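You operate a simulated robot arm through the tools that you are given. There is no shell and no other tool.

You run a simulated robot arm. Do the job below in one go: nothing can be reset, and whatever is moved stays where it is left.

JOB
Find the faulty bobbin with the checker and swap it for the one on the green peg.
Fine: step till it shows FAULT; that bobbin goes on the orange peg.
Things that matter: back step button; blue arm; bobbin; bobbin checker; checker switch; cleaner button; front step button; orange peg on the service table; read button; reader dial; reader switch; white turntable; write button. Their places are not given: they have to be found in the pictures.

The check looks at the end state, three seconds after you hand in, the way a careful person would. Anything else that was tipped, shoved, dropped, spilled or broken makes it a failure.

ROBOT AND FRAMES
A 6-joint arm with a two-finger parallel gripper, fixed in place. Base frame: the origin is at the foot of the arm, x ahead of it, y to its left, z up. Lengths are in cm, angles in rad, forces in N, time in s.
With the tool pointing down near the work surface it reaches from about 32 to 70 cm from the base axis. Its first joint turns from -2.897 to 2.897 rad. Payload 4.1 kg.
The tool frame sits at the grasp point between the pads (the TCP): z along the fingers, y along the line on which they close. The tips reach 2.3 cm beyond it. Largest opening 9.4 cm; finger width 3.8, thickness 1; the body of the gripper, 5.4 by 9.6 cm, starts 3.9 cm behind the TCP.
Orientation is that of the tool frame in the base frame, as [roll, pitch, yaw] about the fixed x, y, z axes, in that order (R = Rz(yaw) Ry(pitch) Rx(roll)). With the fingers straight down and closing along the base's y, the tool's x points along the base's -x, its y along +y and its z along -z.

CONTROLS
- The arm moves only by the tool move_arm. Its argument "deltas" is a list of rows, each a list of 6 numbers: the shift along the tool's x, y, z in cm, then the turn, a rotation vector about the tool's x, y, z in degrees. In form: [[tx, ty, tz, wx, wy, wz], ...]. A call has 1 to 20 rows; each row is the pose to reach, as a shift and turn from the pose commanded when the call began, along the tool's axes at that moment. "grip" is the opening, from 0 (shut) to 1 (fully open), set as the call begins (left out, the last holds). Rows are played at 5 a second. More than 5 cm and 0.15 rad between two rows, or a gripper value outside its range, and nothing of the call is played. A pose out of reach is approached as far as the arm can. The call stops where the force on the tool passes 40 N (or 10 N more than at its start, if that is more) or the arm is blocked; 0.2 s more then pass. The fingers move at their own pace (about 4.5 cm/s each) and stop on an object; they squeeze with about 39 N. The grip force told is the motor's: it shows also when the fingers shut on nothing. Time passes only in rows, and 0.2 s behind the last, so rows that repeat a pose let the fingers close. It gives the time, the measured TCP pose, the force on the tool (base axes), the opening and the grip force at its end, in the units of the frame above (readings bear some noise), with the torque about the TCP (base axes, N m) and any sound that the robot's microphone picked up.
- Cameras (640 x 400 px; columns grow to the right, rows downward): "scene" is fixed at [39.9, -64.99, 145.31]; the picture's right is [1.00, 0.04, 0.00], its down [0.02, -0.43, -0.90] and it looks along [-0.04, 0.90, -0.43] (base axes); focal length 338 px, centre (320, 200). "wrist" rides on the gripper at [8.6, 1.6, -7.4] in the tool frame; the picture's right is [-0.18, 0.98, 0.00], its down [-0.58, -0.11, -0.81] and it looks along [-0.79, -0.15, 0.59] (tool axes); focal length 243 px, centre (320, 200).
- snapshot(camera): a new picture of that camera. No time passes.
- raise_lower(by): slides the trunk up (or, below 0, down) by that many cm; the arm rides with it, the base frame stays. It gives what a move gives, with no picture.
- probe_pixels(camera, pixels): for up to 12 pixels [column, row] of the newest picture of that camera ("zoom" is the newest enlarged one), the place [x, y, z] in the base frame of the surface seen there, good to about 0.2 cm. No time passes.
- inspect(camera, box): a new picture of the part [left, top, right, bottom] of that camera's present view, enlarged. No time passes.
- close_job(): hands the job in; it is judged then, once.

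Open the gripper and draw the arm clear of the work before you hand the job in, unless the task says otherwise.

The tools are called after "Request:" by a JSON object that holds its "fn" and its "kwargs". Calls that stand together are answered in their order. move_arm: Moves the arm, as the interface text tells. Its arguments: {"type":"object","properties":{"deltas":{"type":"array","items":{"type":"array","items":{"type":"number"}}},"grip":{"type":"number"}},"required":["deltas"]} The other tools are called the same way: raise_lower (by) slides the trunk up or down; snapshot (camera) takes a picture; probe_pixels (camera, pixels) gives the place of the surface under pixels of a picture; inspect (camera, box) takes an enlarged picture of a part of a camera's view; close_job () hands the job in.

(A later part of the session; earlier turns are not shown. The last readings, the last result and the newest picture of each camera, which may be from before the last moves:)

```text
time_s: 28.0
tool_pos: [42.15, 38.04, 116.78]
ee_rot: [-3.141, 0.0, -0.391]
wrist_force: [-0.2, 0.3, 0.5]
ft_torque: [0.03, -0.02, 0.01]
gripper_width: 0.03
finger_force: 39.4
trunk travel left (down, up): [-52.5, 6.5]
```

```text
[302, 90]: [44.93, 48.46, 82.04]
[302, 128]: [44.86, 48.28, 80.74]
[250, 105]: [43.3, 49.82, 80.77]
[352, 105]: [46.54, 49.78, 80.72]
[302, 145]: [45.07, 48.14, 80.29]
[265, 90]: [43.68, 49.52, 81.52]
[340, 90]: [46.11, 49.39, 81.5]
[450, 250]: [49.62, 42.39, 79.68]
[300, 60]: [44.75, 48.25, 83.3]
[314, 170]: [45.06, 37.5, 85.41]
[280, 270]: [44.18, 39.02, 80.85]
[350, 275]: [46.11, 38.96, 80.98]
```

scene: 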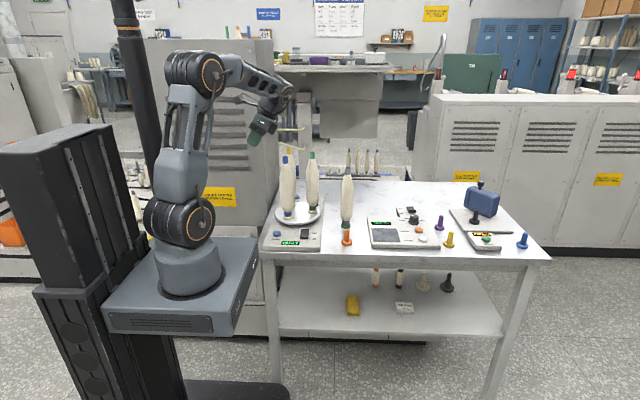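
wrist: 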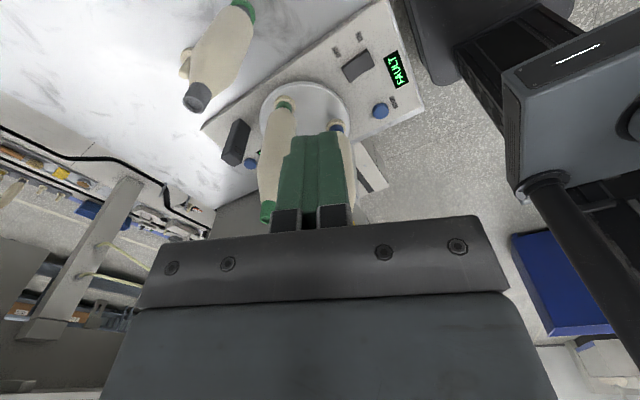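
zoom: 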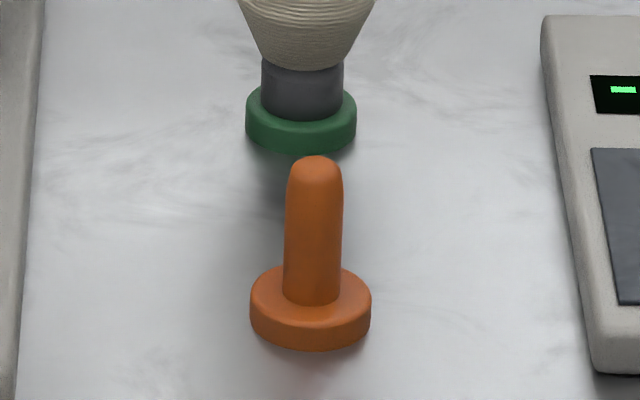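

Orange peg centre ≈ (44.9, 37.9), shaft top z 85.4; green-peg bobbin ≈ (44.93, 49.9); faulty bobbin ≈ (32.0, 51.9). I turn to yaw 0 (fingers closing along y), half-open the gripper and go above the faulty bobbin at z≈116.7.

Request:
{"fn": "move_arm", "kwargs": {"deltas": [[-2.9, -1.8, 0, 0, 0, -7.5], [-5.9, -3.6, 0, 0, 0, -15], [-8.8, -5.4, 0, 0, 0, -22.5], [-11.7, -7.1, 0, 0, 0, -22.5], [-14.68, -8.92, 0, 0, 0, -22.5], [-14.68, -8.92, 0, 0, 0, -22.5]], "grip": 0.5}}

Request:
{"fn": "snapshot", "kwargs": {"camera": "scene"}}

Request:
{"fn": "inspect", "kwargs": {"camera": "scene", "box": [280, 110, 350, 160]}}

```text
time_s: 29.4
tool_pos: [31.98, 51.99, 116.67]
ee_rot: [3.141, 0.0, 0.001]
wrist_force: [0.0, -1.2, 0.1]
ft_torque: [0.02, 0.01, 0.02]
gripper_width: 4.67
finger_force: 0.1
trunk travel left (down, up): [-52.5, 6.5]
```

```text
taken
```

scene: 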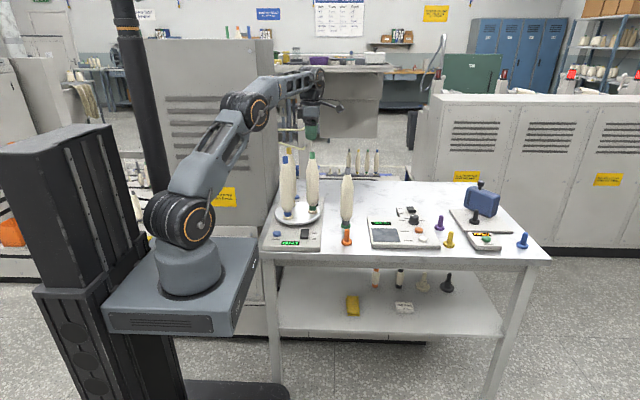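

```text
8.00 times, centred on (315, 135) of scene
```

zoom: 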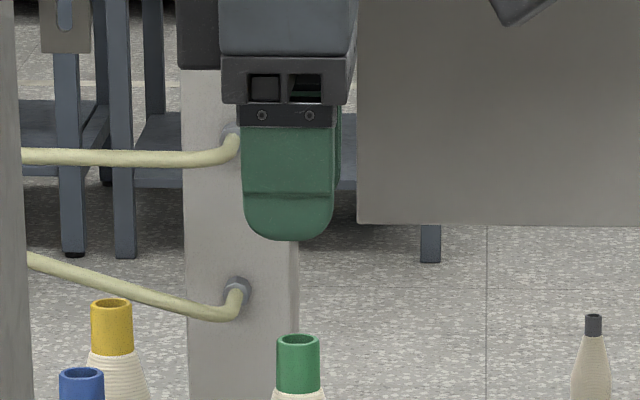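

The fingers hang over the green cap (zoom (298,340)) with small offset; I shift x by +0.1 and descend to TCP z≈109.0 so the pads straddle just the cap.

Request:
{"fn": "move_arm", "kwargs": {"deltas": [[0.1, 0.05, 2.5, 0, 0, 0], [0.1, 0.05, 5, 0, 0, 0], [0.1, 0.05, 6.5, 0, 0, 0], [0.1, 0.05, 7.2, 0, 0, 0], [0.1, 0.05, 7.7, 0, 0, 0]], "grip": 0.5}}

Request:
{"fn": "inspect", "kwargs": {"camera": "scene", "box": [280, 120, 350, 170]}}

Request:
{"fn": "snapshot", "kwargs": {"camera": "wrist"}}

```text
time_s: 30.6
tool_pos: [32.03, 51.93, 108.97]
ee_rot: [-3.141, 0.001, 0.0]
wrist_force: [-0.4, 0.1, -0.7]
ft_torque: [0.02, -0.01, -0.01]
gripper_width: 4.71
finger_force: 0.0
trunk travel left (down, up): [-52.5, 6.5]
```

```text
8.00 times, centred on (315, 145) of scene
```

zoom: 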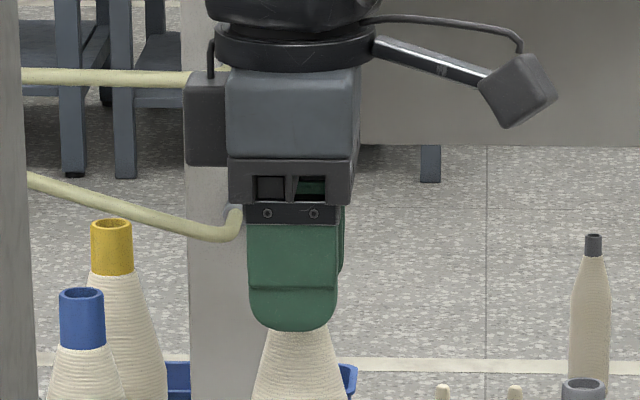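

```text
taken
```

wrist: 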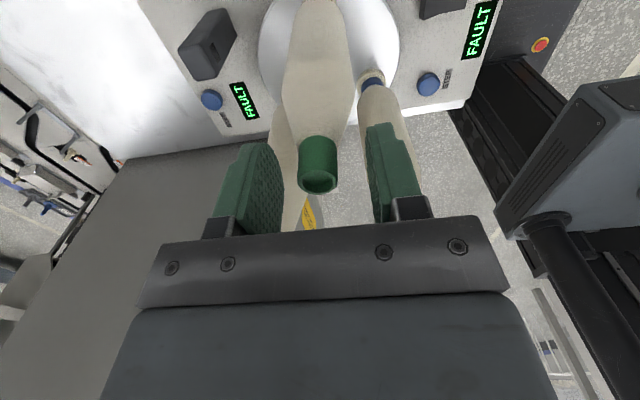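

The green cap at wrist (319,175) sits between the pads. I close the gripper on it, holding position.

Request:
{"fn": "move_arm", "kwargs": {"deltas": [[0, 0, 0, 0, 0, 0], [0, 0, 0, 0, 0, 0], [0, 0, 0, 0, 0, 0], [0, 0, 0, 0, 0, 0], [0, 0, 0, 0, 0, 0], [0, 0, 0, 0, 0, 0]], "grip": 0}}

Request:
{"fn": "snapshot", "kwargs": {"camera": "wrist"}}

```text
time_s: 32.0
tool_pos: [32.14, 51.92, 109.06]
ee_rot: [3.141, -0.002, 0.0]
wrist_force: [-0.7, -0.5, 0.0]
ft_torque: [0.0, 0.03, 0.01]
gripper_width: 2.16
finger_force: 39.0
trunk travel left (down, up): [-52.5, 6.5]
```

```text
taken
```

wrist: 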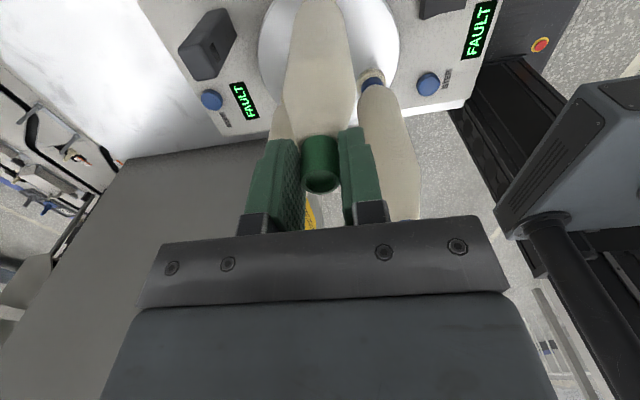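

Grip holds at 2.16 cm with negligible side forces. I lift straight up about 7 cm to clear the turntable peg.

Request:
{"fn": "move_arm", "kwargs": {"deltas": [[0, 0, -0.5, 0, 0, 0], [0, 0, -1, 0, 0, 0], [0, 0, -2, 0, 0, 0], [0, 0, -3, 0, 0, 0], [0, 0, -4, 0, 0, 0], [0, 0, -5, 0, 0, 0], [0, 0, -6, 0, 0, 0], [0, 0, -7, 0, 0, 0]], "grip": 0}}

Request:
{"fn": "snapshot", "kwargs": {"camera": "scene"}}

Request:
{"fn": "inspect", "kwargs": {"camera": "scene", "box": [270, 120, 370, 220]}}

```text
time_s: 33.8
tool_pos: [32.04, 51.94, 116.03]
ee_rot: [3.14, 0.001, 0.001]
wrist_force: [0.4, -0.6, -1.1]
ft_torque: [-0.02, 0.01, 0.02]
gripper_width: 2.16
finger_force: 39.0
trunk travel left (down, up): [-52.5, 6.5]
```

```text
taken
```

scene: 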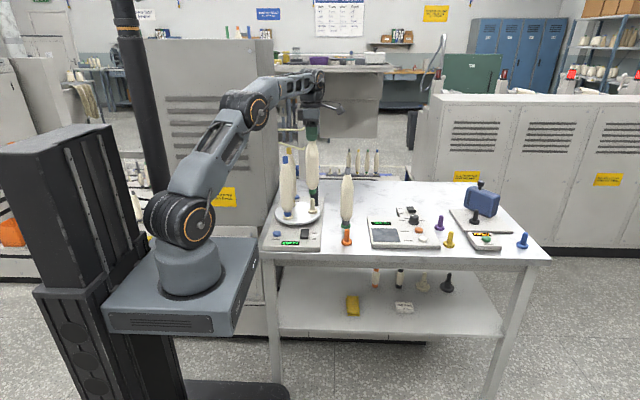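

```text
4.00 times, centred on (320, 170) of scene
```

zoom: 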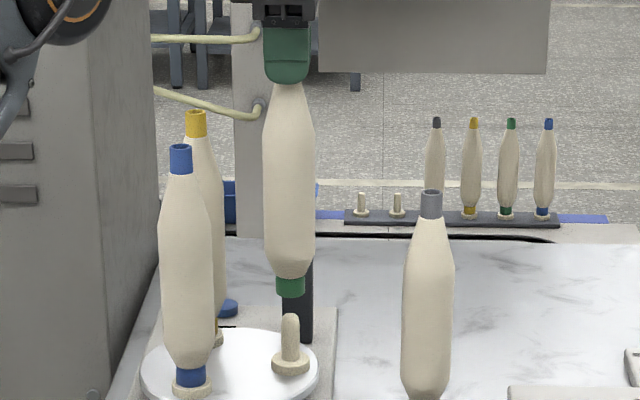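

The faulty bobbin is clear of its peg and hangs straight; the sensor box stands exactly behind that peg, confirming the station. I carry it along a diagonal to above the orange peg at (44.9, 37.9).

Request:
{"fn": "move_arm", "kwargs": {"deltas": [[0.8, 0.9, 0, 0, 0, 0], [2.1, 2.3, 0, 0, 0, 0], [3.6, 3.9, 0, 0, 0, 0], [5.1, 5.6, 0, 0, 0, 0], [6.6, 7.2, 0, 0, 0, 0], [8.1, 8.8, 0, 0, 0, 0], [9.6, 10.5, 0, 0, 0, 0], [11.1, 12.1, 0, 0, 0, 0], [12.2, 13.3, 0, 0, 0, 0], [12.86, 14.04, 0, 0, 0, 0], [12.86, 14.04, 0, 0, 0, 0], [12.86, 14.04, 0, 0, 0, 0]], "grip": 0}}

Request:
{"fn": "snapshot", "kwargs": {"camera": "scene"}}

Request:
{"fn": "inspect", "kwargs": {"camera": "scene", "box": [320, 190, 380, 250]}}

```text
time_s: 36.4
tool_pos: [44.97, 37.87, 116.01]
ee_rot: [3.14, 0.0, 0.001]
wrist_force: [-0.1, 0.0, -2.1]
ft_torque: [-0.01, 0.04, 0.02]
gripper_width: 2.15
finger_force: 38.6
trunk travel left (down, up): [-52.5, 6.5]
```

```text
taken
```

scene: 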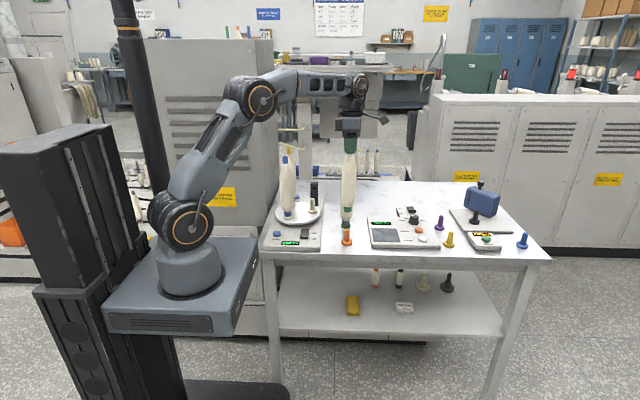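

```text
6.67 times, centred on (350, 220) of scene
```

zoom: 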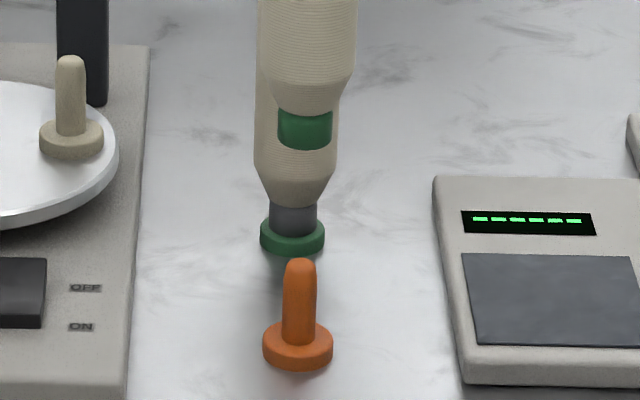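

The held bobbin's lower end is at zoom (305,130) and the peg top at (300,262). I probe both for exact offsets.

Request:
{"fn": "probe_pixels", "kwargs": {"camera": "zoom", "pixels": [[305, 120], [305, 130], [305, 140], [281, 130], [330, 130], [305, 146], [305, 60], [300, 275], [300, 290], [300, 310], [286, 300], [315, 300]]}}

Request:
{"fn": "inspect", "kwargs": {"camera": "scene", "box": [332, 200, 367, 245]}}

```text
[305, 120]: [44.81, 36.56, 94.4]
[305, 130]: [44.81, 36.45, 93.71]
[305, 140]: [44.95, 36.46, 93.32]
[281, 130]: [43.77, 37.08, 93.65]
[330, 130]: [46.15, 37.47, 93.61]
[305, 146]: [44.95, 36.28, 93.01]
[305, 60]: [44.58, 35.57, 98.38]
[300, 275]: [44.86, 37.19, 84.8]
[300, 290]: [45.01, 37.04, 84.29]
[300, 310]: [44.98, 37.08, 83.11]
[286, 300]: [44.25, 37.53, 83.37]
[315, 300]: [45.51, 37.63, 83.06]
```

```text
8.89 times, centred on (350, 222) of scene
```

zoom: 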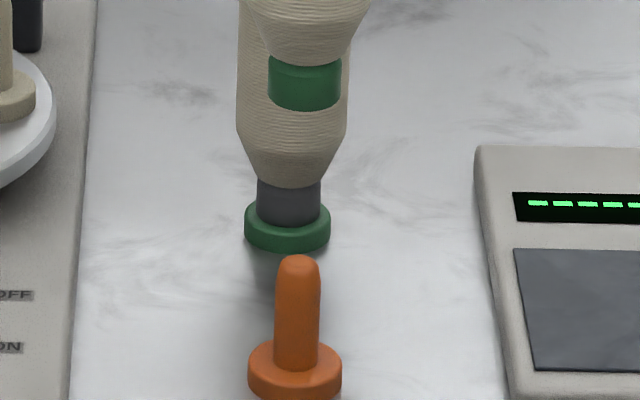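

Offsets look within ≈0.1 cm (bobbin end centre ≈ (44.95, 37.85), peg ≈ (44.9, 37.95)). I nudge y +0.08 and lower 6 cm so the end is about 1 cm above the peg tip, then check again.

Request:
{"fn": "move_arm", "kwargs": {"deltas": [[0, -0.08, 1, 0, 0, 0], [0, -0.08, 2.2, 0, 0, 0], [0, -0.08, 3.4, 0, 0, 0], [0, -0.08, 4.6, 0, 0, 0], [0, -0.08, 5.5, 0, 0, 0], [0, -0.08, 6.0, 0, 0, 0], [0, -0.08, 6.0, 0, 0, 0], [0, -0.08, 6.0, 0, 0, 0]], "grip": 0}}

Request:
{"fn": "inspect", "kwargs": {"camera": "scene", "box": [332, 205, 367, 250]}}

```text
time_s: 38.2
tool_pos: [44.85, 38.01, 109.92]
ee_rot: [-3.141, 0.0, -0.002]
wrist_force: [0.3, 1.3, -1.7]
ft_torque: [-0.02, 0.01, 0.02]
gripper_width: 1.9
finger_force: 39.2
trunk travel left (down, up): [-52.5, 6.5]
```

```text
8.89 times, centred on (350, 228) of scene
```

zoom: 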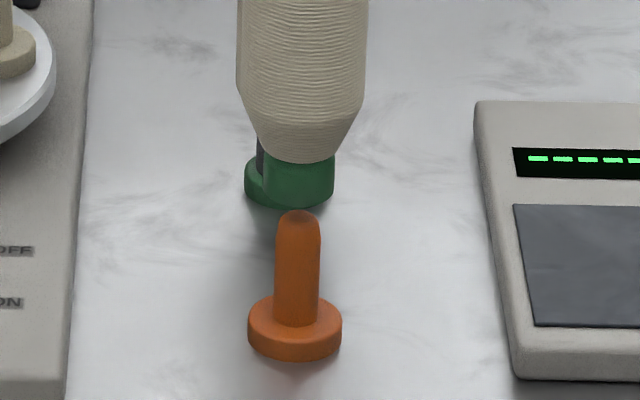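

The opening changed from 2.15 to 1.90, so the bobbin may have slipped a little; I look at the grip in both cameras and probe the lower end.

Request:
{"fn": "probe_pixels", "kwargs": {"camera": "zoom", "pixels": [[298, 180], [298, 195], [298, 203], [267, 180], [330, 180], [298, 140], [298, 225], [298, 260], [278, 250], [318, 250]]}}

Request:
{"fn": "inspect", "kwargs": {"camera": "scene", "box": [315, 120, 385, 180]}}

Request:
{"fn": "snapshot", "kwargs": {"camera": "wrist"}}

```text
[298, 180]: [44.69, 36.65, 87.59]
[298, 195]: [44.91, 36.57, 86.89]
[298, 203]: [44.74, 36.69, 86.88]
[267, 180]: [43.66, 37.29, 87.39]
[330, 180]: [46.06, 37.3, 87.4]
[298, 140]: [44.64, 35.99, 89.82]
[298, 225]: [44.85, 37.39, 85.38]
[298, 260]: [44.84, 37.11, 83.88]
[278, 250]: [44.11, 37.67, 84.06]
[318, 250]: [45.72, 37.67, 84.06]
```

```text
6.67 times, centred on (350, 150) of scene
```

zoom: 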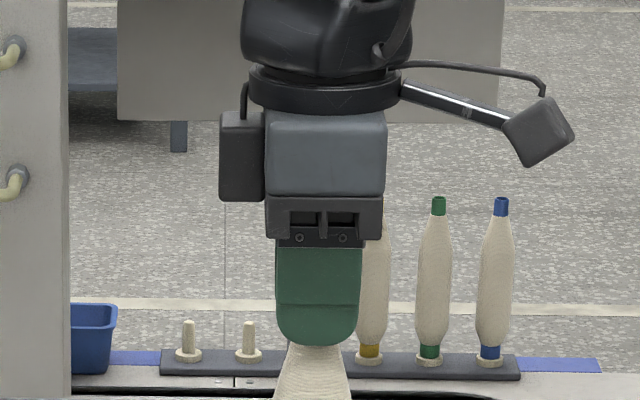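

```text
taken
```

wrist: 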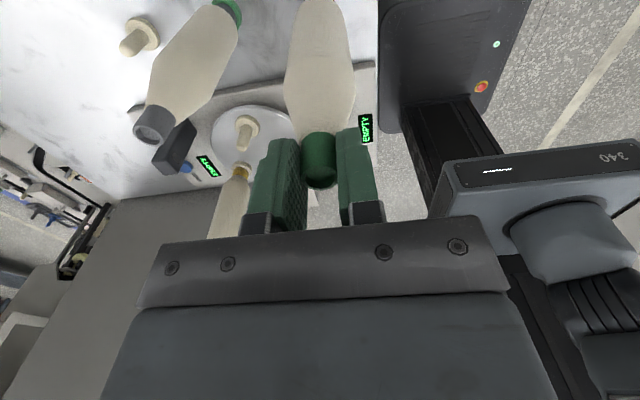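

Both checker displays now read EMPTY, confirming the station read. The bobbin end (centre ≈(44.87, 38.0), z≈86.7) lines up with the peg (≈(44.92, 38.0)); I lower it gently 2.5 cm onto the tip.

Request:
{"fn": "move_arm", "kwargs": {"deltas": [[0.05, 0, 0.4, 0, 0, 0], [0.05, 0, 0.8, 0, 0, 0], [0.05, 0, 1.2, 0, 0, 0], [0.05, 0, 1.6, 0, 0, 0], [0.05, 0, 2.0, 0, 0, 0], [0.05, 0, 2.4, 0, 0, 0]], "grip": 0}}

Request:
{"fn": "inspect", "kwargs": {"camera": "scene", "box": [332, 205, 367, 250]}}

```text
time_s: 39.6
tool_pos: [44.95, 37.97, 107.58]
ee_rot: [-3.14, 0.001, 0.001]
wrist_force: [-0.1, -0.3, -0.7]
ft_torque: [-0.01, 0.02, 0.01]
gripper_width: 1.91
finger_force: 38.7
trunk travel left (down, up): [-52.5, 6.5]
```

```text
8.89 times, centred on (350, 228) of scene
```

zoom: 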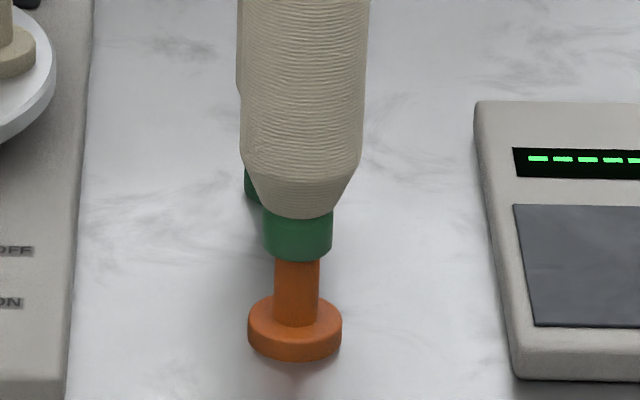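

The end has slid over the peg tip with no force. I lower on, 3.2 cm more, near the flange.

Request:
{"fn": "move_arm", "kwargs": {"deltas": [[0, 0, 0.5, 0, 0, 0], [0, 0, 1.0, 0, 0, 0], [0, 0, 1.5, 0, 0, 0], [0, 0, 2.0, 0, 0, 0], [0, 0, 2.5, 0, 0, 0], [0, 0, 2.9, 0, 0, 0], [0, 0, 3.2, 0, 0, 0]], "grip": 0}}

Request:
{"fn": "inspect", "kwargs": {"camera": "scene", "box": [332, 205, 367, 250]}}

```text
time_s: 41.2
tool_pos: [44.84, 37.93, 104.28]
ee_rot: [3.141, 0.001, 0.001]
wrist_force: [-0.1, -0.1, -2.4]
ft_torque: [0.02, -0.01, 0.01]
gripper_width: 1.92
finger_force: 39.4
trunk travel left (down, up): [-52.5, 6.5]
```

```text
8.89 times, centred on (350, 228) of scene
```

zoom: 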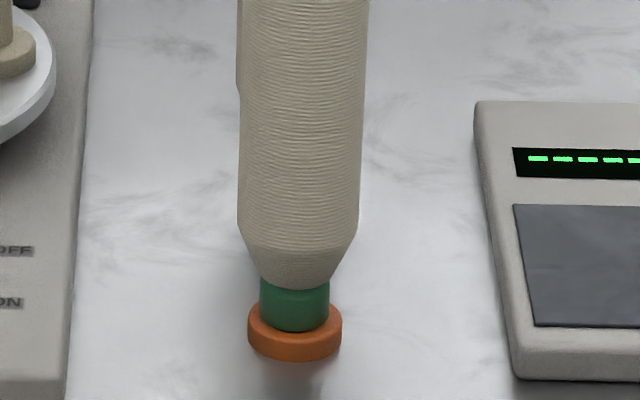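

The end is almost down on the flange, still no contact force. I creep down in 0.1 cm steps until it touches.

Request:
{"fn": "move_arm", "kwargs": {"deltas": [[0, 0, 0.1, 0, 0, 0], [0, 0, 0.2, 0, 0, 0]], "grip": 0}}

```text
time_s: 41.8
tool_pos: [44.93, 38.01, 104.33]
ee_rot: [-3.141, -0.003, 0.001]
wrist_force: [0.1, -0.4, 4.6]
ft_torque: [-0.05, 0.1, 0.01]
gripper_width: 1.91
finger_force: 39.0
trunk travel left (down, up): [-52.5, 6.5]
```

Contact: +4.6 N upward, so it is seated. I open the fingers to half and check before lifting.

Request:
{"fn": "move_arm", "kwargs": {"deltas": [[0, 0, 0, 0, 0, 0], [0, 0, 0, 0, 0, 0], [0, 0, 0, 0, 0, 0], [0, 0, 0, 0, 0, 0]], "grip": 0.5}}

Request:
{"fn": "inspect", "kwargs": {"camera": "scene", "box": [310, 130, 390, 255]}}

Request:
{"fn": "snapshot", "kwargs": {"camera": "wrist"}}

```text
time_s: 42.8
tool_pos: [44.93, 37.84, 104.15]
ee_rot: [3.141, 0.0, 0.0]
wrist_force: [-0.1, 0.3, 0.2]
ft_torque: [-0.01, 0.0, 0.0]
gripper_width: 4.68
finger_force: 0.1
trunk travel left (down, up): [-52.5, 6.5]
```

```text
3.20 times, centred on (350, 192) of scene
```

zoom: 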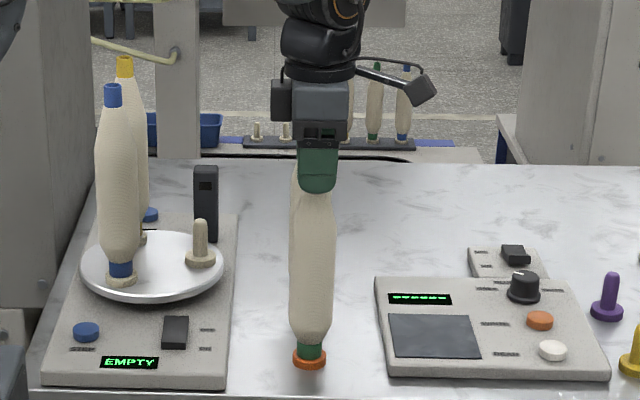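

```text
taken
```

wrist: 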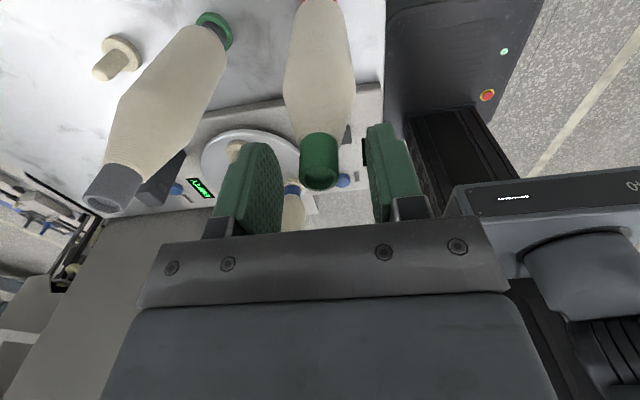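

The green-capped bobbin stands upright on the orange peg and the fingers are free. I lift 6.5 cm and move over the gray bobbin on the green peg at (44.93, 49.9).

Request:
{"fn": "move_arm", "kwargs": {"deltas": [[0, 0, -1, 0, 0, 0], [0, 0, -2.5, 0, 0, 0], [0, 0, -4.5, 0, 0, 0], [0, 0, -6.5, 0, 0, 0], [0, -3, -6.5, 0, 0, 0], [0, -6, -6.5, 0, 0, 0], [0, -9, -6.5, 0, 0, 0], [0.03, -11.95, -6.5, 0, 0, 0], [0.03, -11.95, -6.5, 0, 0, 0]], "grip": 0.5}}

Request:
{"fn": "snapshot", "kwargs": {"camera": "scene"}}

Request:
{"fn": "inspect", "kwargs": {"camera": "scene", "box": [310, 140, 390, 190]}}

Request:
{"fn": "snapshot", "kwargs": {"camera": "wrist"}}

```text
time_s: 44.8
tool_pos: [44.88, 49.08, 110.53]
ee_rot: [3.14, 0.002, -0.001]
wrist_force: [1.3, 0.5, 0.0]
ft_torque: [-0.04, 0.03, -0.01]
gripper_width: 4.69
finger_force: 0.0
out of reach, approached as far as the arm can: row 8, 9
trunk travel left (down, up): [-52.5, 6.5]
```

```text
taken
```

scene: 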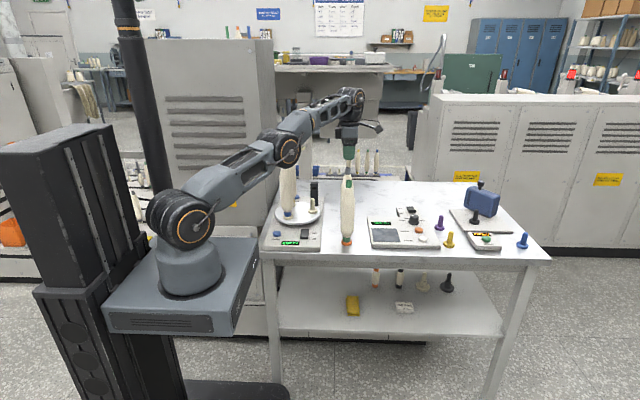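

```text
8.00 times, centred on (350, 165) of scene
```

zoom: 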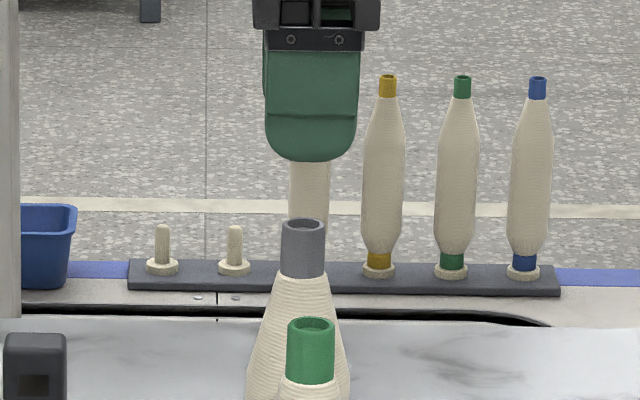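

```text
taken
```

wrist: 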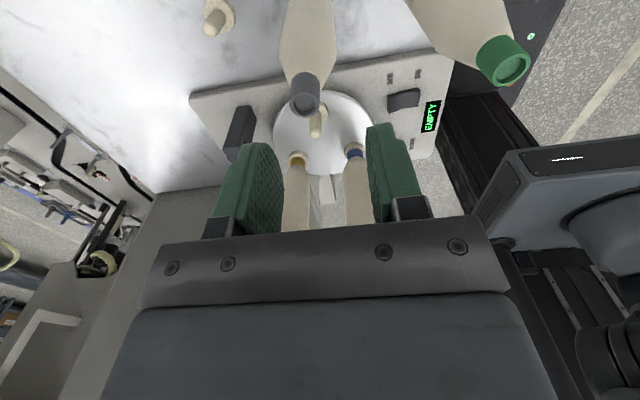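

The arm hit its reach limit here (y 49.08 instead of 49.9 at this height). I raise the trunk 6 cm, which gives more horizontal reach at these heights; upward is clear.

Request:
{"fn": "raise_lower", "kwargs": {"by": 6}}

```text
time_s: 45.8
tool_pos: [44.97, 48.93, 116.66]
ee_rot: [3.14, 0.0, 0.0]
wrist_force: [0.8, 0.1, 0.4]
ft_torque: [0.01, 0.04, -0.04]
gripper_width: 4.68
finger_force: 0.0
trunk travel left (down, up): [-58.5, 0.5]
```

Now TCP z is 116.7. I lower the arm back toward z≈111 and see what y it reaches.

Request:
{"fn": "move_arm", "kwargs": {"deltas": [[0, 0, 2, 0, 0, 0], [0, 0, 4, 0, 0, 0], [0, 0, 5.5, 0, 0, 0], [0, 0, 5.5, 0, 0, 0]], "grip": 0.5}}

```text
time_s: 46.8
tool_pos: [44.97, 48.9, 111.09]
ee_rot: [-3.141, 0.001, 0.0]
wrist_force: [-0.5, 0.5, -1.2]
ft_torque: [0.03, 0.0, 0.01]
gripper_width: 4.7
finger_force: 0.0
trunk travel left (down, up): [-58.5, 0.5]
```

It is reachable; the commanded y is about 48.93, so I shift +0.97 in y to sit over the gray cap.

Request:
{"fn": "move_arm", "kwargs": {"deltas": [[0, -0.5, 0, 0, 0, 0], [0, -0.97, 0, 0, 0, 0], [0, -0.97, 0, 0, 0, 0]], "grip": 0.5}}

Request:
{"fn": "inspect", "kwargs": {"camera": "scene", "box": [310, 140, 390, 190]}}

Request:
{"fn": "inspect", "kwargs": {"camera": "wrist", "box": [220, 60, 420, 220]}}

```text
time_s: 47.6
tool_pos: [44.95, 49.88, 111.1]
ee_rot: [-3.141, -0.001, 0.001]
wrist_force: [0.6, -0.1, 0.4]
ft_torque: [-0.01, 0.03, -0.02]
gripper_width: 4.68
finger_force: 0.0
trunk travel left (down, up): [-58.5, 0.5]
```

```text
8.00 times, centred on (350, 165) of scene
```

zoom: 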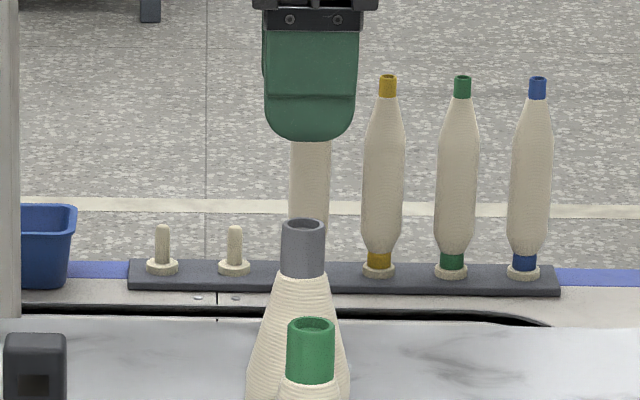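

```text
2.50 times, centred on (320, 140) of wrist
```

zoom: 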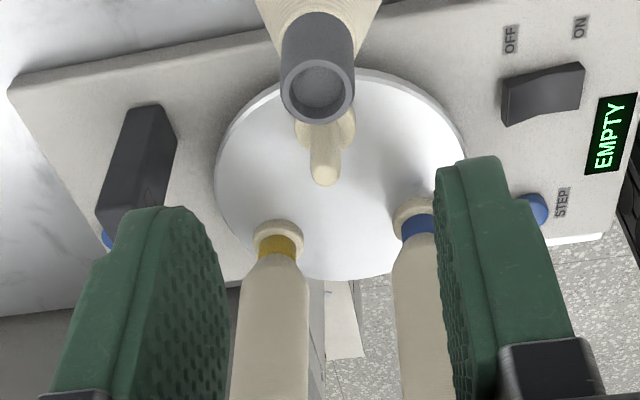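

TCP is at (44.95, 49.88), over the gray cap. I descend to z≈104.25.

Request:
{"fn": "move_arm", "kwargs": {"deltas": [[0, -0.02, 2, 0, 0, 0], [0, -0.02, 4, 0, 0, 0], [0, -0.02, 5.5, 0, 0, 0], [0, -0.02, 6.3, 0, 0, 0], [0, -0.02, 6.85, 0, 0, 0], [0, -0.02, 6.85, 0, 0, 0]], "grip": 0.5}}

Request:
{"fn": "inspect", "kwargs": {"camera": "scene", "box": [310, 140, 390, 190]}}

Request:
{"fn": "snapshot", "kwargs": {"camera": "wrist"}}

```text
time_s: 49.0
tool_pos: [44.95, 49.98, 104.18]
ee_rot: [3.141, 0.0, 0.0]
wrist_force: [0.3, -0.8, -0.1]
ft_torque: [-0.02, 0.02, 0.01]
gripper_width: 4.7
finger_force: 0.0
trunk travel left (down, up): [-58.5, 0.5]
```

```text
8.00 times, centred on (350, 165) of scene
```

zoom: 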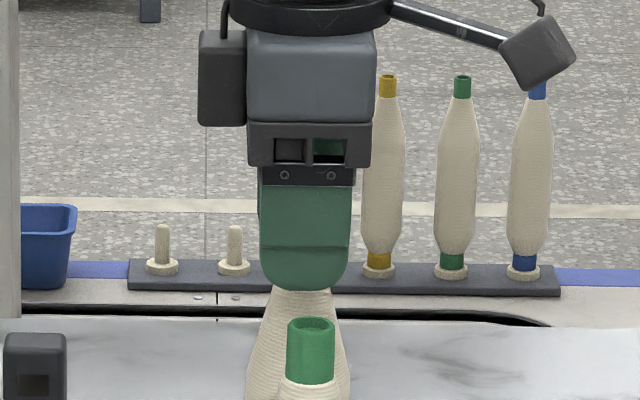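

```text
taken
```

wrist: 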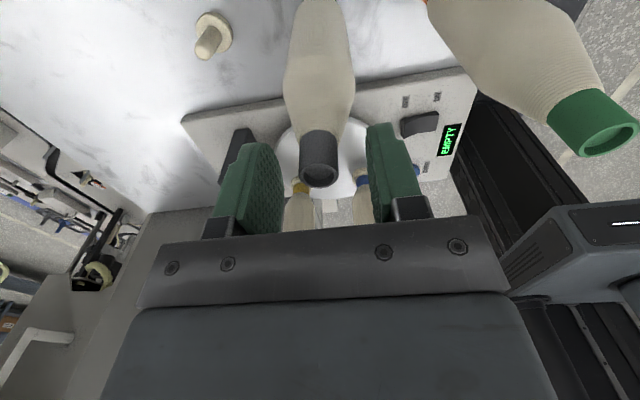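

The gray cap at wrist (319,160) is between the pads. I close the gripper.

Request:
{"fn": "move_arm", "kwargs": {"deltas": [[0, 0, 0, 0, 0, 0], [0, 0, 0, 0, 0, 0], [0, 0, 0, 0, 0, 0], [0, 0, 0, 0, 0, 0], [0, 0, 0, 0, 0, 0], [0, 0, 0, 0, 0, 0]], "grip": 0}}

Request:
{"fn": "inspect", "kwargs": {"camera": "wrist", "box": [220, 60, 420, 220]}}

```text
time_s: 50.4
tool_pos: [44.87, 50.02, 104.25]
ee_rot: [-3.142, 0.0, 0.0]
wrist_force: [0.4, 0.4, -0.3]
ft_torque: [0.06, 0.01, 0.03]
gripper_width: 1.91
finger_force: 39.1
trunk travel left (down, up): [-58.5, 0.5]
```

```text
2.50 times, centred on (320, 140) of wrist
```

zoom: 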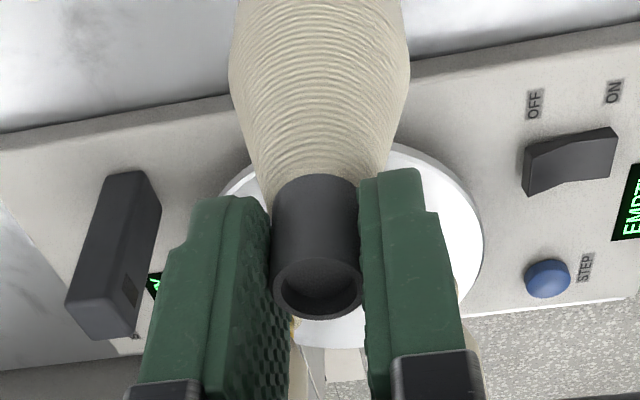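

Firm grip on the gray cap at 1.91 cm. I lift straight up 6.3 cm to clear the green peg.

Request:
{"fn": "move_arm", "kwargs": {"deltas": [[0, 0, -0.5, 0, 0, 0], [0, 0, -1, 0, 0, 0], [0, 0, -2, 0, 0, 0], [0, 0, -3, 0, 0, 0], [0, 0, -4, 0, 0, 0], [0, 0, -5, 0, 0, 0], [0, 0, -6, 0, 0, 0], [0, 0, -6.3, 0, 0, 0], [0, 0, -6.3, 0, 0, 0]], "grip": 0}}

Request:
{"fn": "inspect", "kwargs": {"camera": "scene", "box": [290, 140, 390, 250]}}

```text
time_s: 52.4
tool_pos: [44.91, 49.77, 110.68]
ee_rot: [3.141, 0.0, 0.002]
wrist_force: [0.5, 1.4, -2.4]
ft_torque: [-0.01, -0.03, 0.02]
gripper_width: 1.92
finger_force: 38.6
trunk travel left (down, up): [-58.5, 0.5]
```

```text
3.64 times, centred on (340, 195) of scene
```

zoom: 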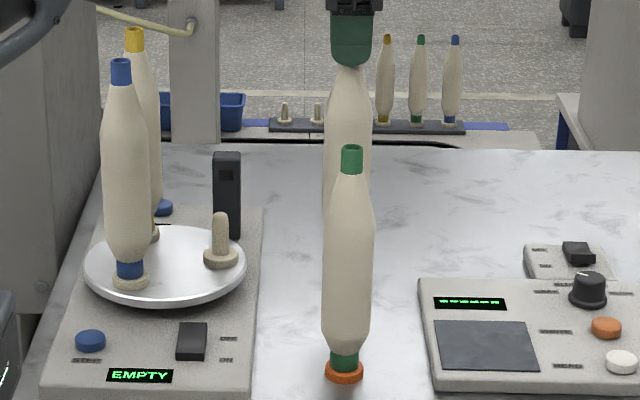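

The lower end is hidden behind the other bobbin, so I check in the wrist view that the cap has not slipped and the green peg is free.

Request:
{"fn": "snapshot", "kwargs": {"camera": "wrist"}}

Request:
{"fn": "inspect", "kwargs": {"camera": "wrist", "box": [220, 0, 420, 220]}}

```text
taken
```

wrist: 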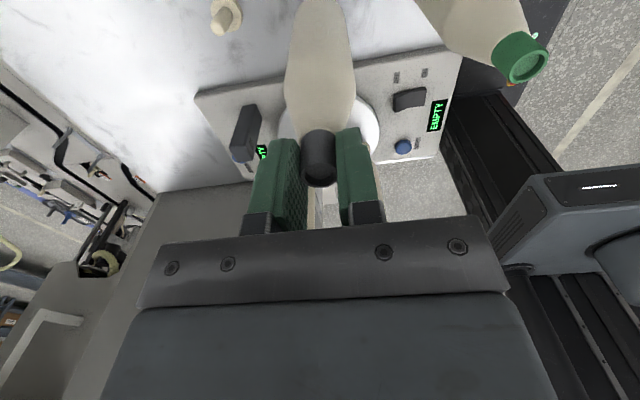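

```text
1.82 times, centred on (320, 110) of wrist
```

zoom: 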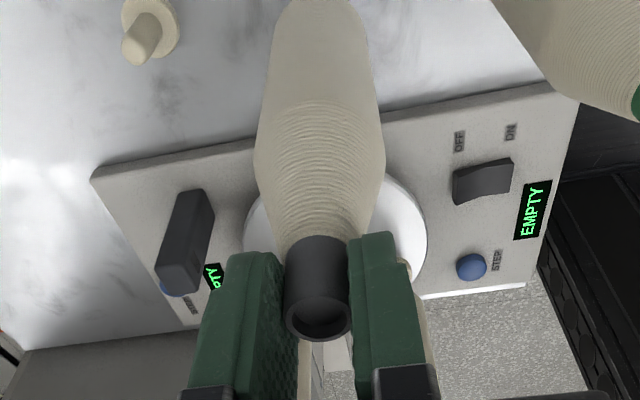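

No slip (cap rim stays at row ≈187), so the lower end is ≈1.7 cm above the green peg. I move 5 cm toward −x at this height, then up 5.8 cm more.

Request:
{"fn": "move_arm", "kwargs": {"deltas": [[-0.5, 0, 0, 0, 0, 0], [-1.2, 0, 0, 0, 0, 0], [-2.2, 0, 0, 0, 0, 0], [-3.5, 0, 0, 0, 0, 0], [-4.5, 0, 0, 0, 0, 0], [-5, 0, -0.5, 0, 0, 0], [-5, 0, -1.7, 0, 0, 0], [-5, 0, -3, 0, 0, 0], [-5, 0, -4.4, 0, 0, 0], [-5, 0, -5.4, 0, 0, 0], [-5, 0, -5.8, 0, 0, 0], [-5, 0, -5.8, 0, 0, 0]], "grip": 0}}

Request:
{"fn": "snapshot", "kwargs": {"camera": "scene"}}

Request:
{"fn": "inspect", "kwargs": {"camera": "scene", "box": [270, 140, 370, 250]}}

```text
time_s: 55.0
tool_pos: [40.03, 49.84, 116.46]
ee_rot: [-3.141, 0.001, 0.001]
wrist_force: [-0.5, -0.9, -1.0]
ft_torque: [0.0, -0.01, 0.02]
gripper_width: 1.9
finger_force: 38.8
trunk travel left (down, up): [-58.5, 0.5]
```

```text
taken
```

scene: 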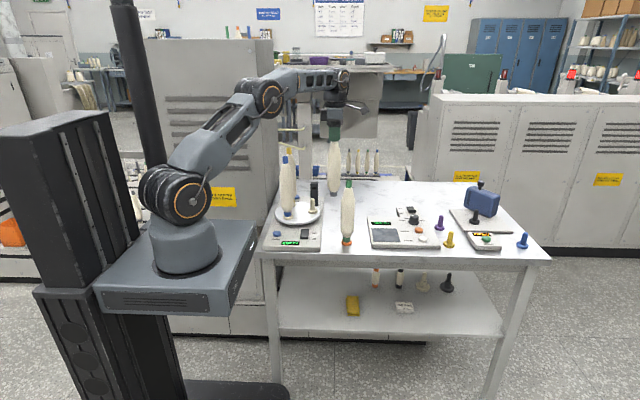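

```text
3.64 times, centred on (320, 195) of scene
```

zoom: 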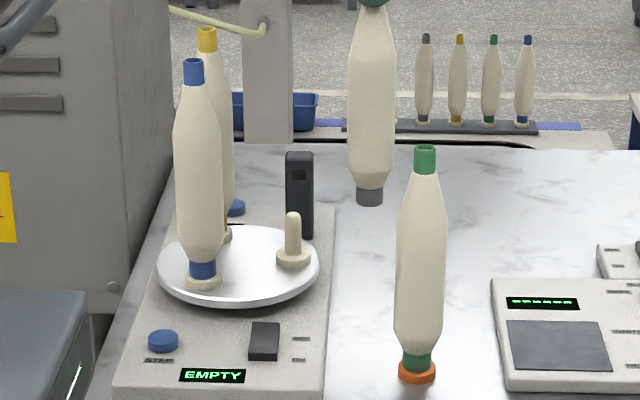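

The spare bobbin hangs clear. I measure the empty turntable peg at zoom (293,240) precisely.

Request:
{"fn": "inspect", "kwargs": {"camera": "scene", "box": [293, 190, 333, 225]}}

```text
11.43 times, centred on (313, 208) of scene
```

zoom: 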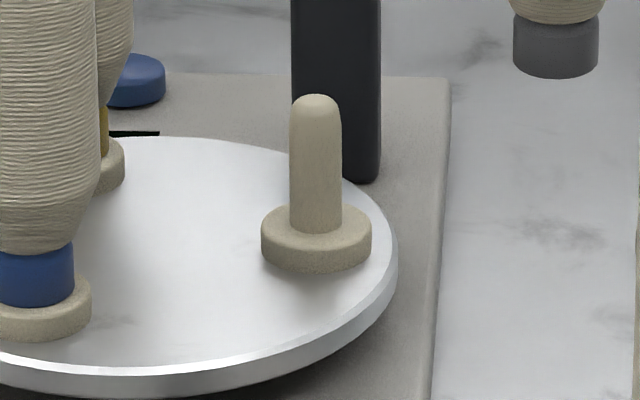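

Request:
{"fn": "probe_pixels", "kwargs": {"camera": "zoom", "pixels": [[316, 97], [316, 115], [316, 150], [316, 180], [316, 210], [292, 165], [340, 165], [264, 235], [368, 235], [316, 252], [316, 265], [300, 220]]}}

Request:
{"fn": "probe_pixels", "kwargs": {"camera": "zoom", "pixels": [[556, 40], [556, 55], [556, 68], [517, 45], [595, 45], [556, 15], [316, 130], [316, 140], [316, 165], [316, 195], [310, 170], [322, 170]]}}

```text
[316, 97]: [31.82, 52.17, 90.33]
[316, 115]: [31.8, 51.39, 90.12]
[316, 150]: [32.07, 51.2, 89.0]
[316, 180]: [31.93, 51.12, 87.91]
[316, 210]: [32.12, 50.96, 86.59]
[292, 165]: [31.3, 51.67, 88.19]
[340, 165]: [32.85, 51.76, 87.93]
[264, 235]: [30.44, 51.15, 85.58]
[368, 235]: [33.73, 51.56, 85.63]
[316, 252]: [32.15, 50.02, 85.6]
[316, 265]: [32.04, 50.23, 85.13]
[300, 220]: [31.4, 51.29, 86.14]
```

```text
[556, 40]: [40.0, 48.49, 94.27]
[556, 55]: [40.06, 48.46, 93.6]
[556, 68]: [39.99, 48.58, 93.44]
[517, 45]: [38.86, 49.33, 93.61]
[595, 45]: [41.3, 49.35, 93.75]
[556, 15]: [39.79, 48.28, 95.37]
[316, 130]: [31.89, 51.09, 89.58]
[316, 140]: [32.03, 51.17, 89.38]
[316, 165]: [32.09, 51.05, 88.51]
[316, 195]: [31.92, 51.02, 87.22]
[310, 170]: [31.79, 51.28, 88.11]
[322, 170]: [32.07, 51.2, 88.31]
```

Peg centre ≈ (32.05, 51.95), top z 90.4; held end centre ≈ (40.07, 49.88), bottom z≈93. I move −8.0 in x, +2.07 in y to hover over the turntable peg.

Request:
{"fn": "move_arm", "kwargs": {"deltas": [[-0.7, -0.2, 0, 0, 0, 0], [-1.8, -0.5, 0, 0, 0, 0], [-3.2, -0.8, 0, 0, 0, 0], [-4.6, -1.2, 0, 0, 0, 0], [-6, -1.6, 0, 0, 0, 0], [-7.2, -1.9, 0, 0, 0, 0], [-8, -2.07, 0, 0, 0, 0], [-8, -2.07, 0, 0, 0, 0], [-8, -2.07, 0, 0, 0, 0]], "grip": 0}}

Request:
{"fn": "inspect", "kwargs": {"camera": "scene", "box": [293, 185, 333, 220]}}

```text
time_s: 57.0
tool_pos: [31.89, 51.99, 116.39]
ee_rot: [3.141, -0.001, -0.001]
wrist_force: [0.8, 0.4, -1.0]
ft_torque: [0.0, 0.0, -0.02]
gripper_width: 1.9
finger_force: 39.5
trunk travel left (down, up): [-58.5, 0.5]
```

```text
11.43 times, centred on (313, 202) of scene
```

zoom: 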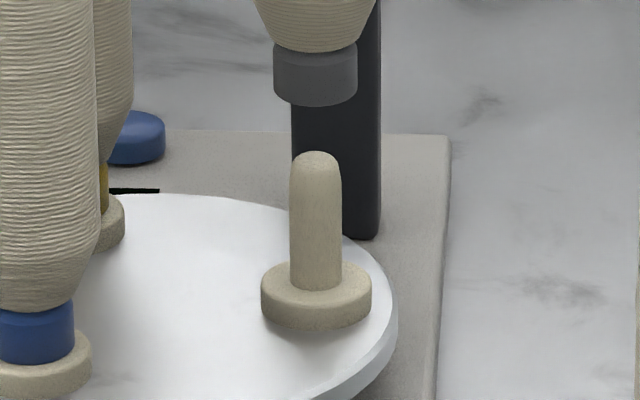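

Columns agree (end centre 315, peg 316). I probe depth once more.

Request:
{"fn": "probe_pixels", "kwargs": {"camera": "zoom", "pixels": [[315, 60], [315, 75], [315, 90], [315, 98], [276, 75], [354, 75], [316, 200], [316, 220], [316, 240], [316, 260]]}}

```text
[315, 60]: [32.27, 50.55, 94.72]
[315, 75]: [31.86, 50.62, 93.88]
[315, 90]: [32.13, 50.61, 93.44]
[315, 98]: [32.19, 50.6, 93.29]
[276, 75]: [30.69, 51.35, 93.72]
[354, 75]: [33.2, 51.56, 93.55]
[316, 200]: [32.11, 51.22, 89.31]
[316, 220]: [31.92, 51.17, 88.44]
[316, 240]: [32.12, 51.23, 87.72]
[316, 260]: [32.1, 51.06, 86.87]
```

End axis ≈ (32.0, 51.98), peg ≈ (32.07, 52.05): within tolerance, I nudge +0.05 each and lower 4.2 cm over the tip.

Request:
{"fn": "move_arm", "kwargs": {"deltas": [[0.04, -0.05, 0.8, 0, 0, 0], [0.04, -0.05, 1.6, 0, 0, 0], [0.04, -0.05, 2.2, 0, 0, 0], [0.04, -0.05, 2.6, 0, 0, 0], [0.04, -0.05, 3.0, 0, 0, 0], [0.04, -0.05, 3.4, 0, 0, 0], [0.04, -0.05, 3.8, 0, 0, 0], [0.04, -0.05, 4.2, 0, 0, 0]], "grip": 0}}

Request:
{"fn": "inspect", "kwargs": {"camera": "scene", "box": [293, 185, 333, 220]}}

```text
time_s: 58.8
tool_pos: [32.02, 52.08, 112.21]
ee_rot: [3.141, -0.002, 0.0]
wrist_force: [-0.1, -0.2, -0.4]
ft_torque: [-0.01, 0.03, -0.02]
gripper_width: 1.93
finger_force: 39.1
trunk travel left (down, up): [-58.5, 0.5]
```

```text
11.43 times, centred on (313, 202) of scene
```

zoom: 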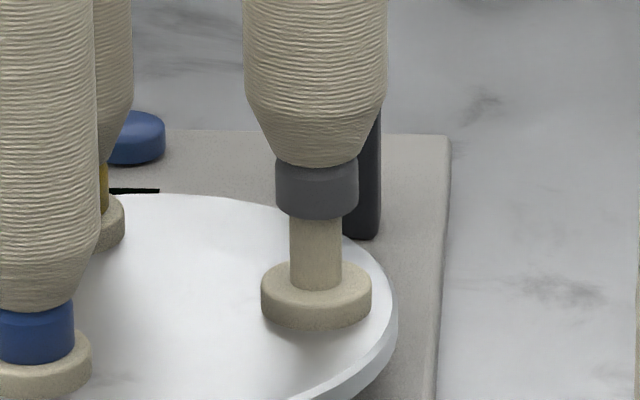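

The gray end slid over the peg tip without force. I lower 2.8 cm more and then creep.

Request:
{"fn": "move_arm", "kwargs": {"deltas": [[0, 0, 0.5, 0, 0, 0], [0, 0, 1.0, 0, 0, 0], [0, 0, 1.5, 0, 0, 0], [0, 0, 2.0, 0, 0, 0], [0, 0, 2.4, 0, 0, 0], [0, 0, 2.7, 0, 0, 0]], "grip": 0}}

Request:
{"fn": "inspect", "kwargs": {"camera": "scene", "box": [293, 185, 333, 220]}}

```text
time_s: 60.2
tool_pos: [31.92, 52.05, 109.43]
ee_rot: [3.141, 0.001, -0.001]
wrist_force: [-0.8, -0.3, -0.5]
ft_torque: [-0.01, 0.0, 0.02]
gripper_width: 1.9
finger_force: 39.3
trunk travel left (down, up): [-58.5, 0.5]
```

```text
11.43 times, centred on (313, 202) of scene
```

zoom: 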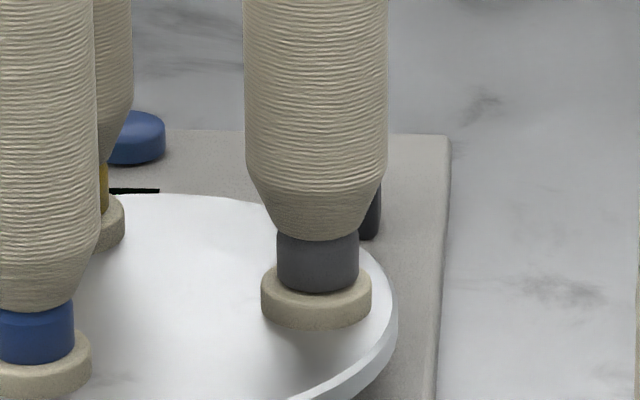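

Almost on the flange, no contact yet; I creep down in 0.1 cm steps.

Request:
{"fn": "move_arm", "kwargs": {"deltas": [[0, 0, 0.1, 0, 0, 0], [0, 0, 0.2, 0, 0, 0]], "grip": 0}}

```text
time_s: 60.8
tool_pos: [31.92, 51.97, 109.35]
ee_rot: [3.141, -0.001, 0.001]
wrist_force: [0.3, -0.6, -0.4]
ft_torque: [-0.06, -0.03, -0.02]
gripper_width: 1.9
finger_force: 38.8
trunk travel left (down, up): [-58.5, 0.5]
```

Still no clear contact (force ≈ −0.4 N); another two small steps.

Request:
{"fn": "move_arm", "kwargs": {"deltas": [[0, 0, 0.1, 0, 0, 0], [0, 0, 0.15, 0, 0, 0]], "grip": 0}}

```text
time_s: 61.4
tool_pos: [31.95, 51.98, 109.47]
ee_rot: [-3.138, -0.002, 0.0]
wrist_force: [-0.3, -0.3, 8.4]
ft_torque: [-0.17, 0.13, 0.03]
gripper_width: 1.92
finger_force: 39.2
trunk travel left (down, up): [-58.5, 0.5]
```

Contact at +8.4 N. I check that the end is flush on the flange, before releasing.

Request:
{"fn": "inspect", "kwargs": {"camera": "scene", "box": [283, 185, 323, 220]}}

Request:
{"fn": "inspect", "kwargs": {"camera": "scene", "box": [270, 120, 370, 220]}}

```text
11.43 times, centred on (303, 202) of scene
```

zoom: 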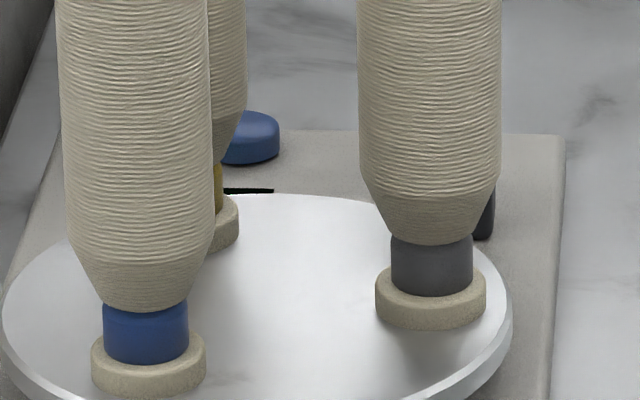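

```text
4.00 times, centred on (320, 170) of scene
```

zoom: 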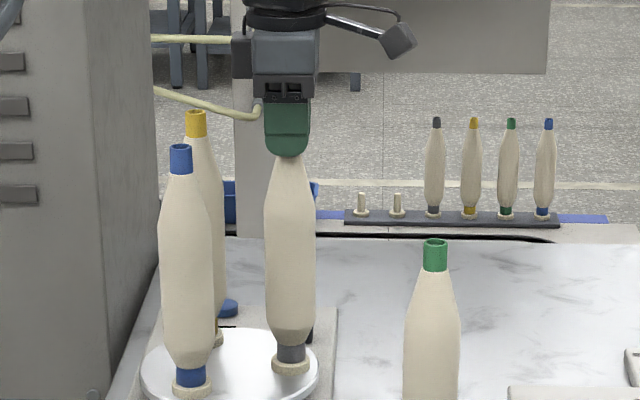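

It looks seated just like its blue neighbour. I open the fingers and, after a short hold, lift straight up.

Request:
{"fn": "move_arm", "kwargs": {"deltas": [[0, 0, 0, 0, 0, 0], [0, 0, 0, 0, 0, 0], [0, 0, 0, 0, 0, 0], [0, 0, 0, 0, 0, 0], [0, 0, -0.5, 0, 0, 0], [0, 0, -1.5, 0, 0, 0], [0, 0, -3, 0, 0, 0], [0, 0, -5, 0, 0, 0], [0, 0, -7, 0, 0, 0]], "grip": 0.5}}

Request:
{"fn": "snapshot", "kwargs": {"camera": "scene"}}

Request:
{"fn": "inspect", "kwargs": {"camera": "scene", "box": [255, 135, 375, 255]}}

```text
time_s: 63.4
tool_pos: [31.89, 51.98, 116.14]
ee_rot: [3.141, 0.001, -0.001]
wrist_force: [0.0, -0.4, 0.8]
ft_torque: [0.04, 0.01, -0.01]
gripper_width: 4.7
finger_force: 0.0
trunk travel left (down, up): [-58.5, 0.5]
```

```text
taken
```

scene: 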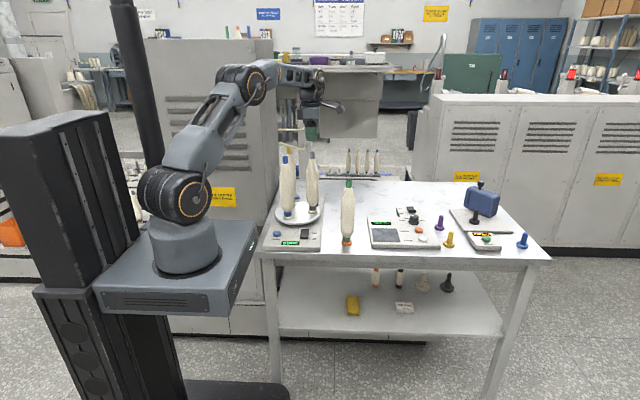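

```text
3.33 times, centred on (315, 195) of scene
```

zoom: 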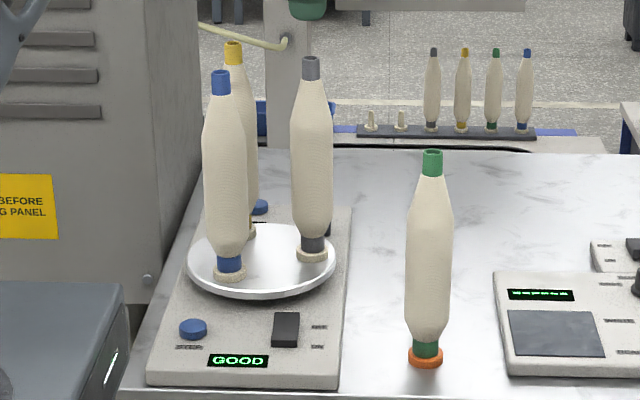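

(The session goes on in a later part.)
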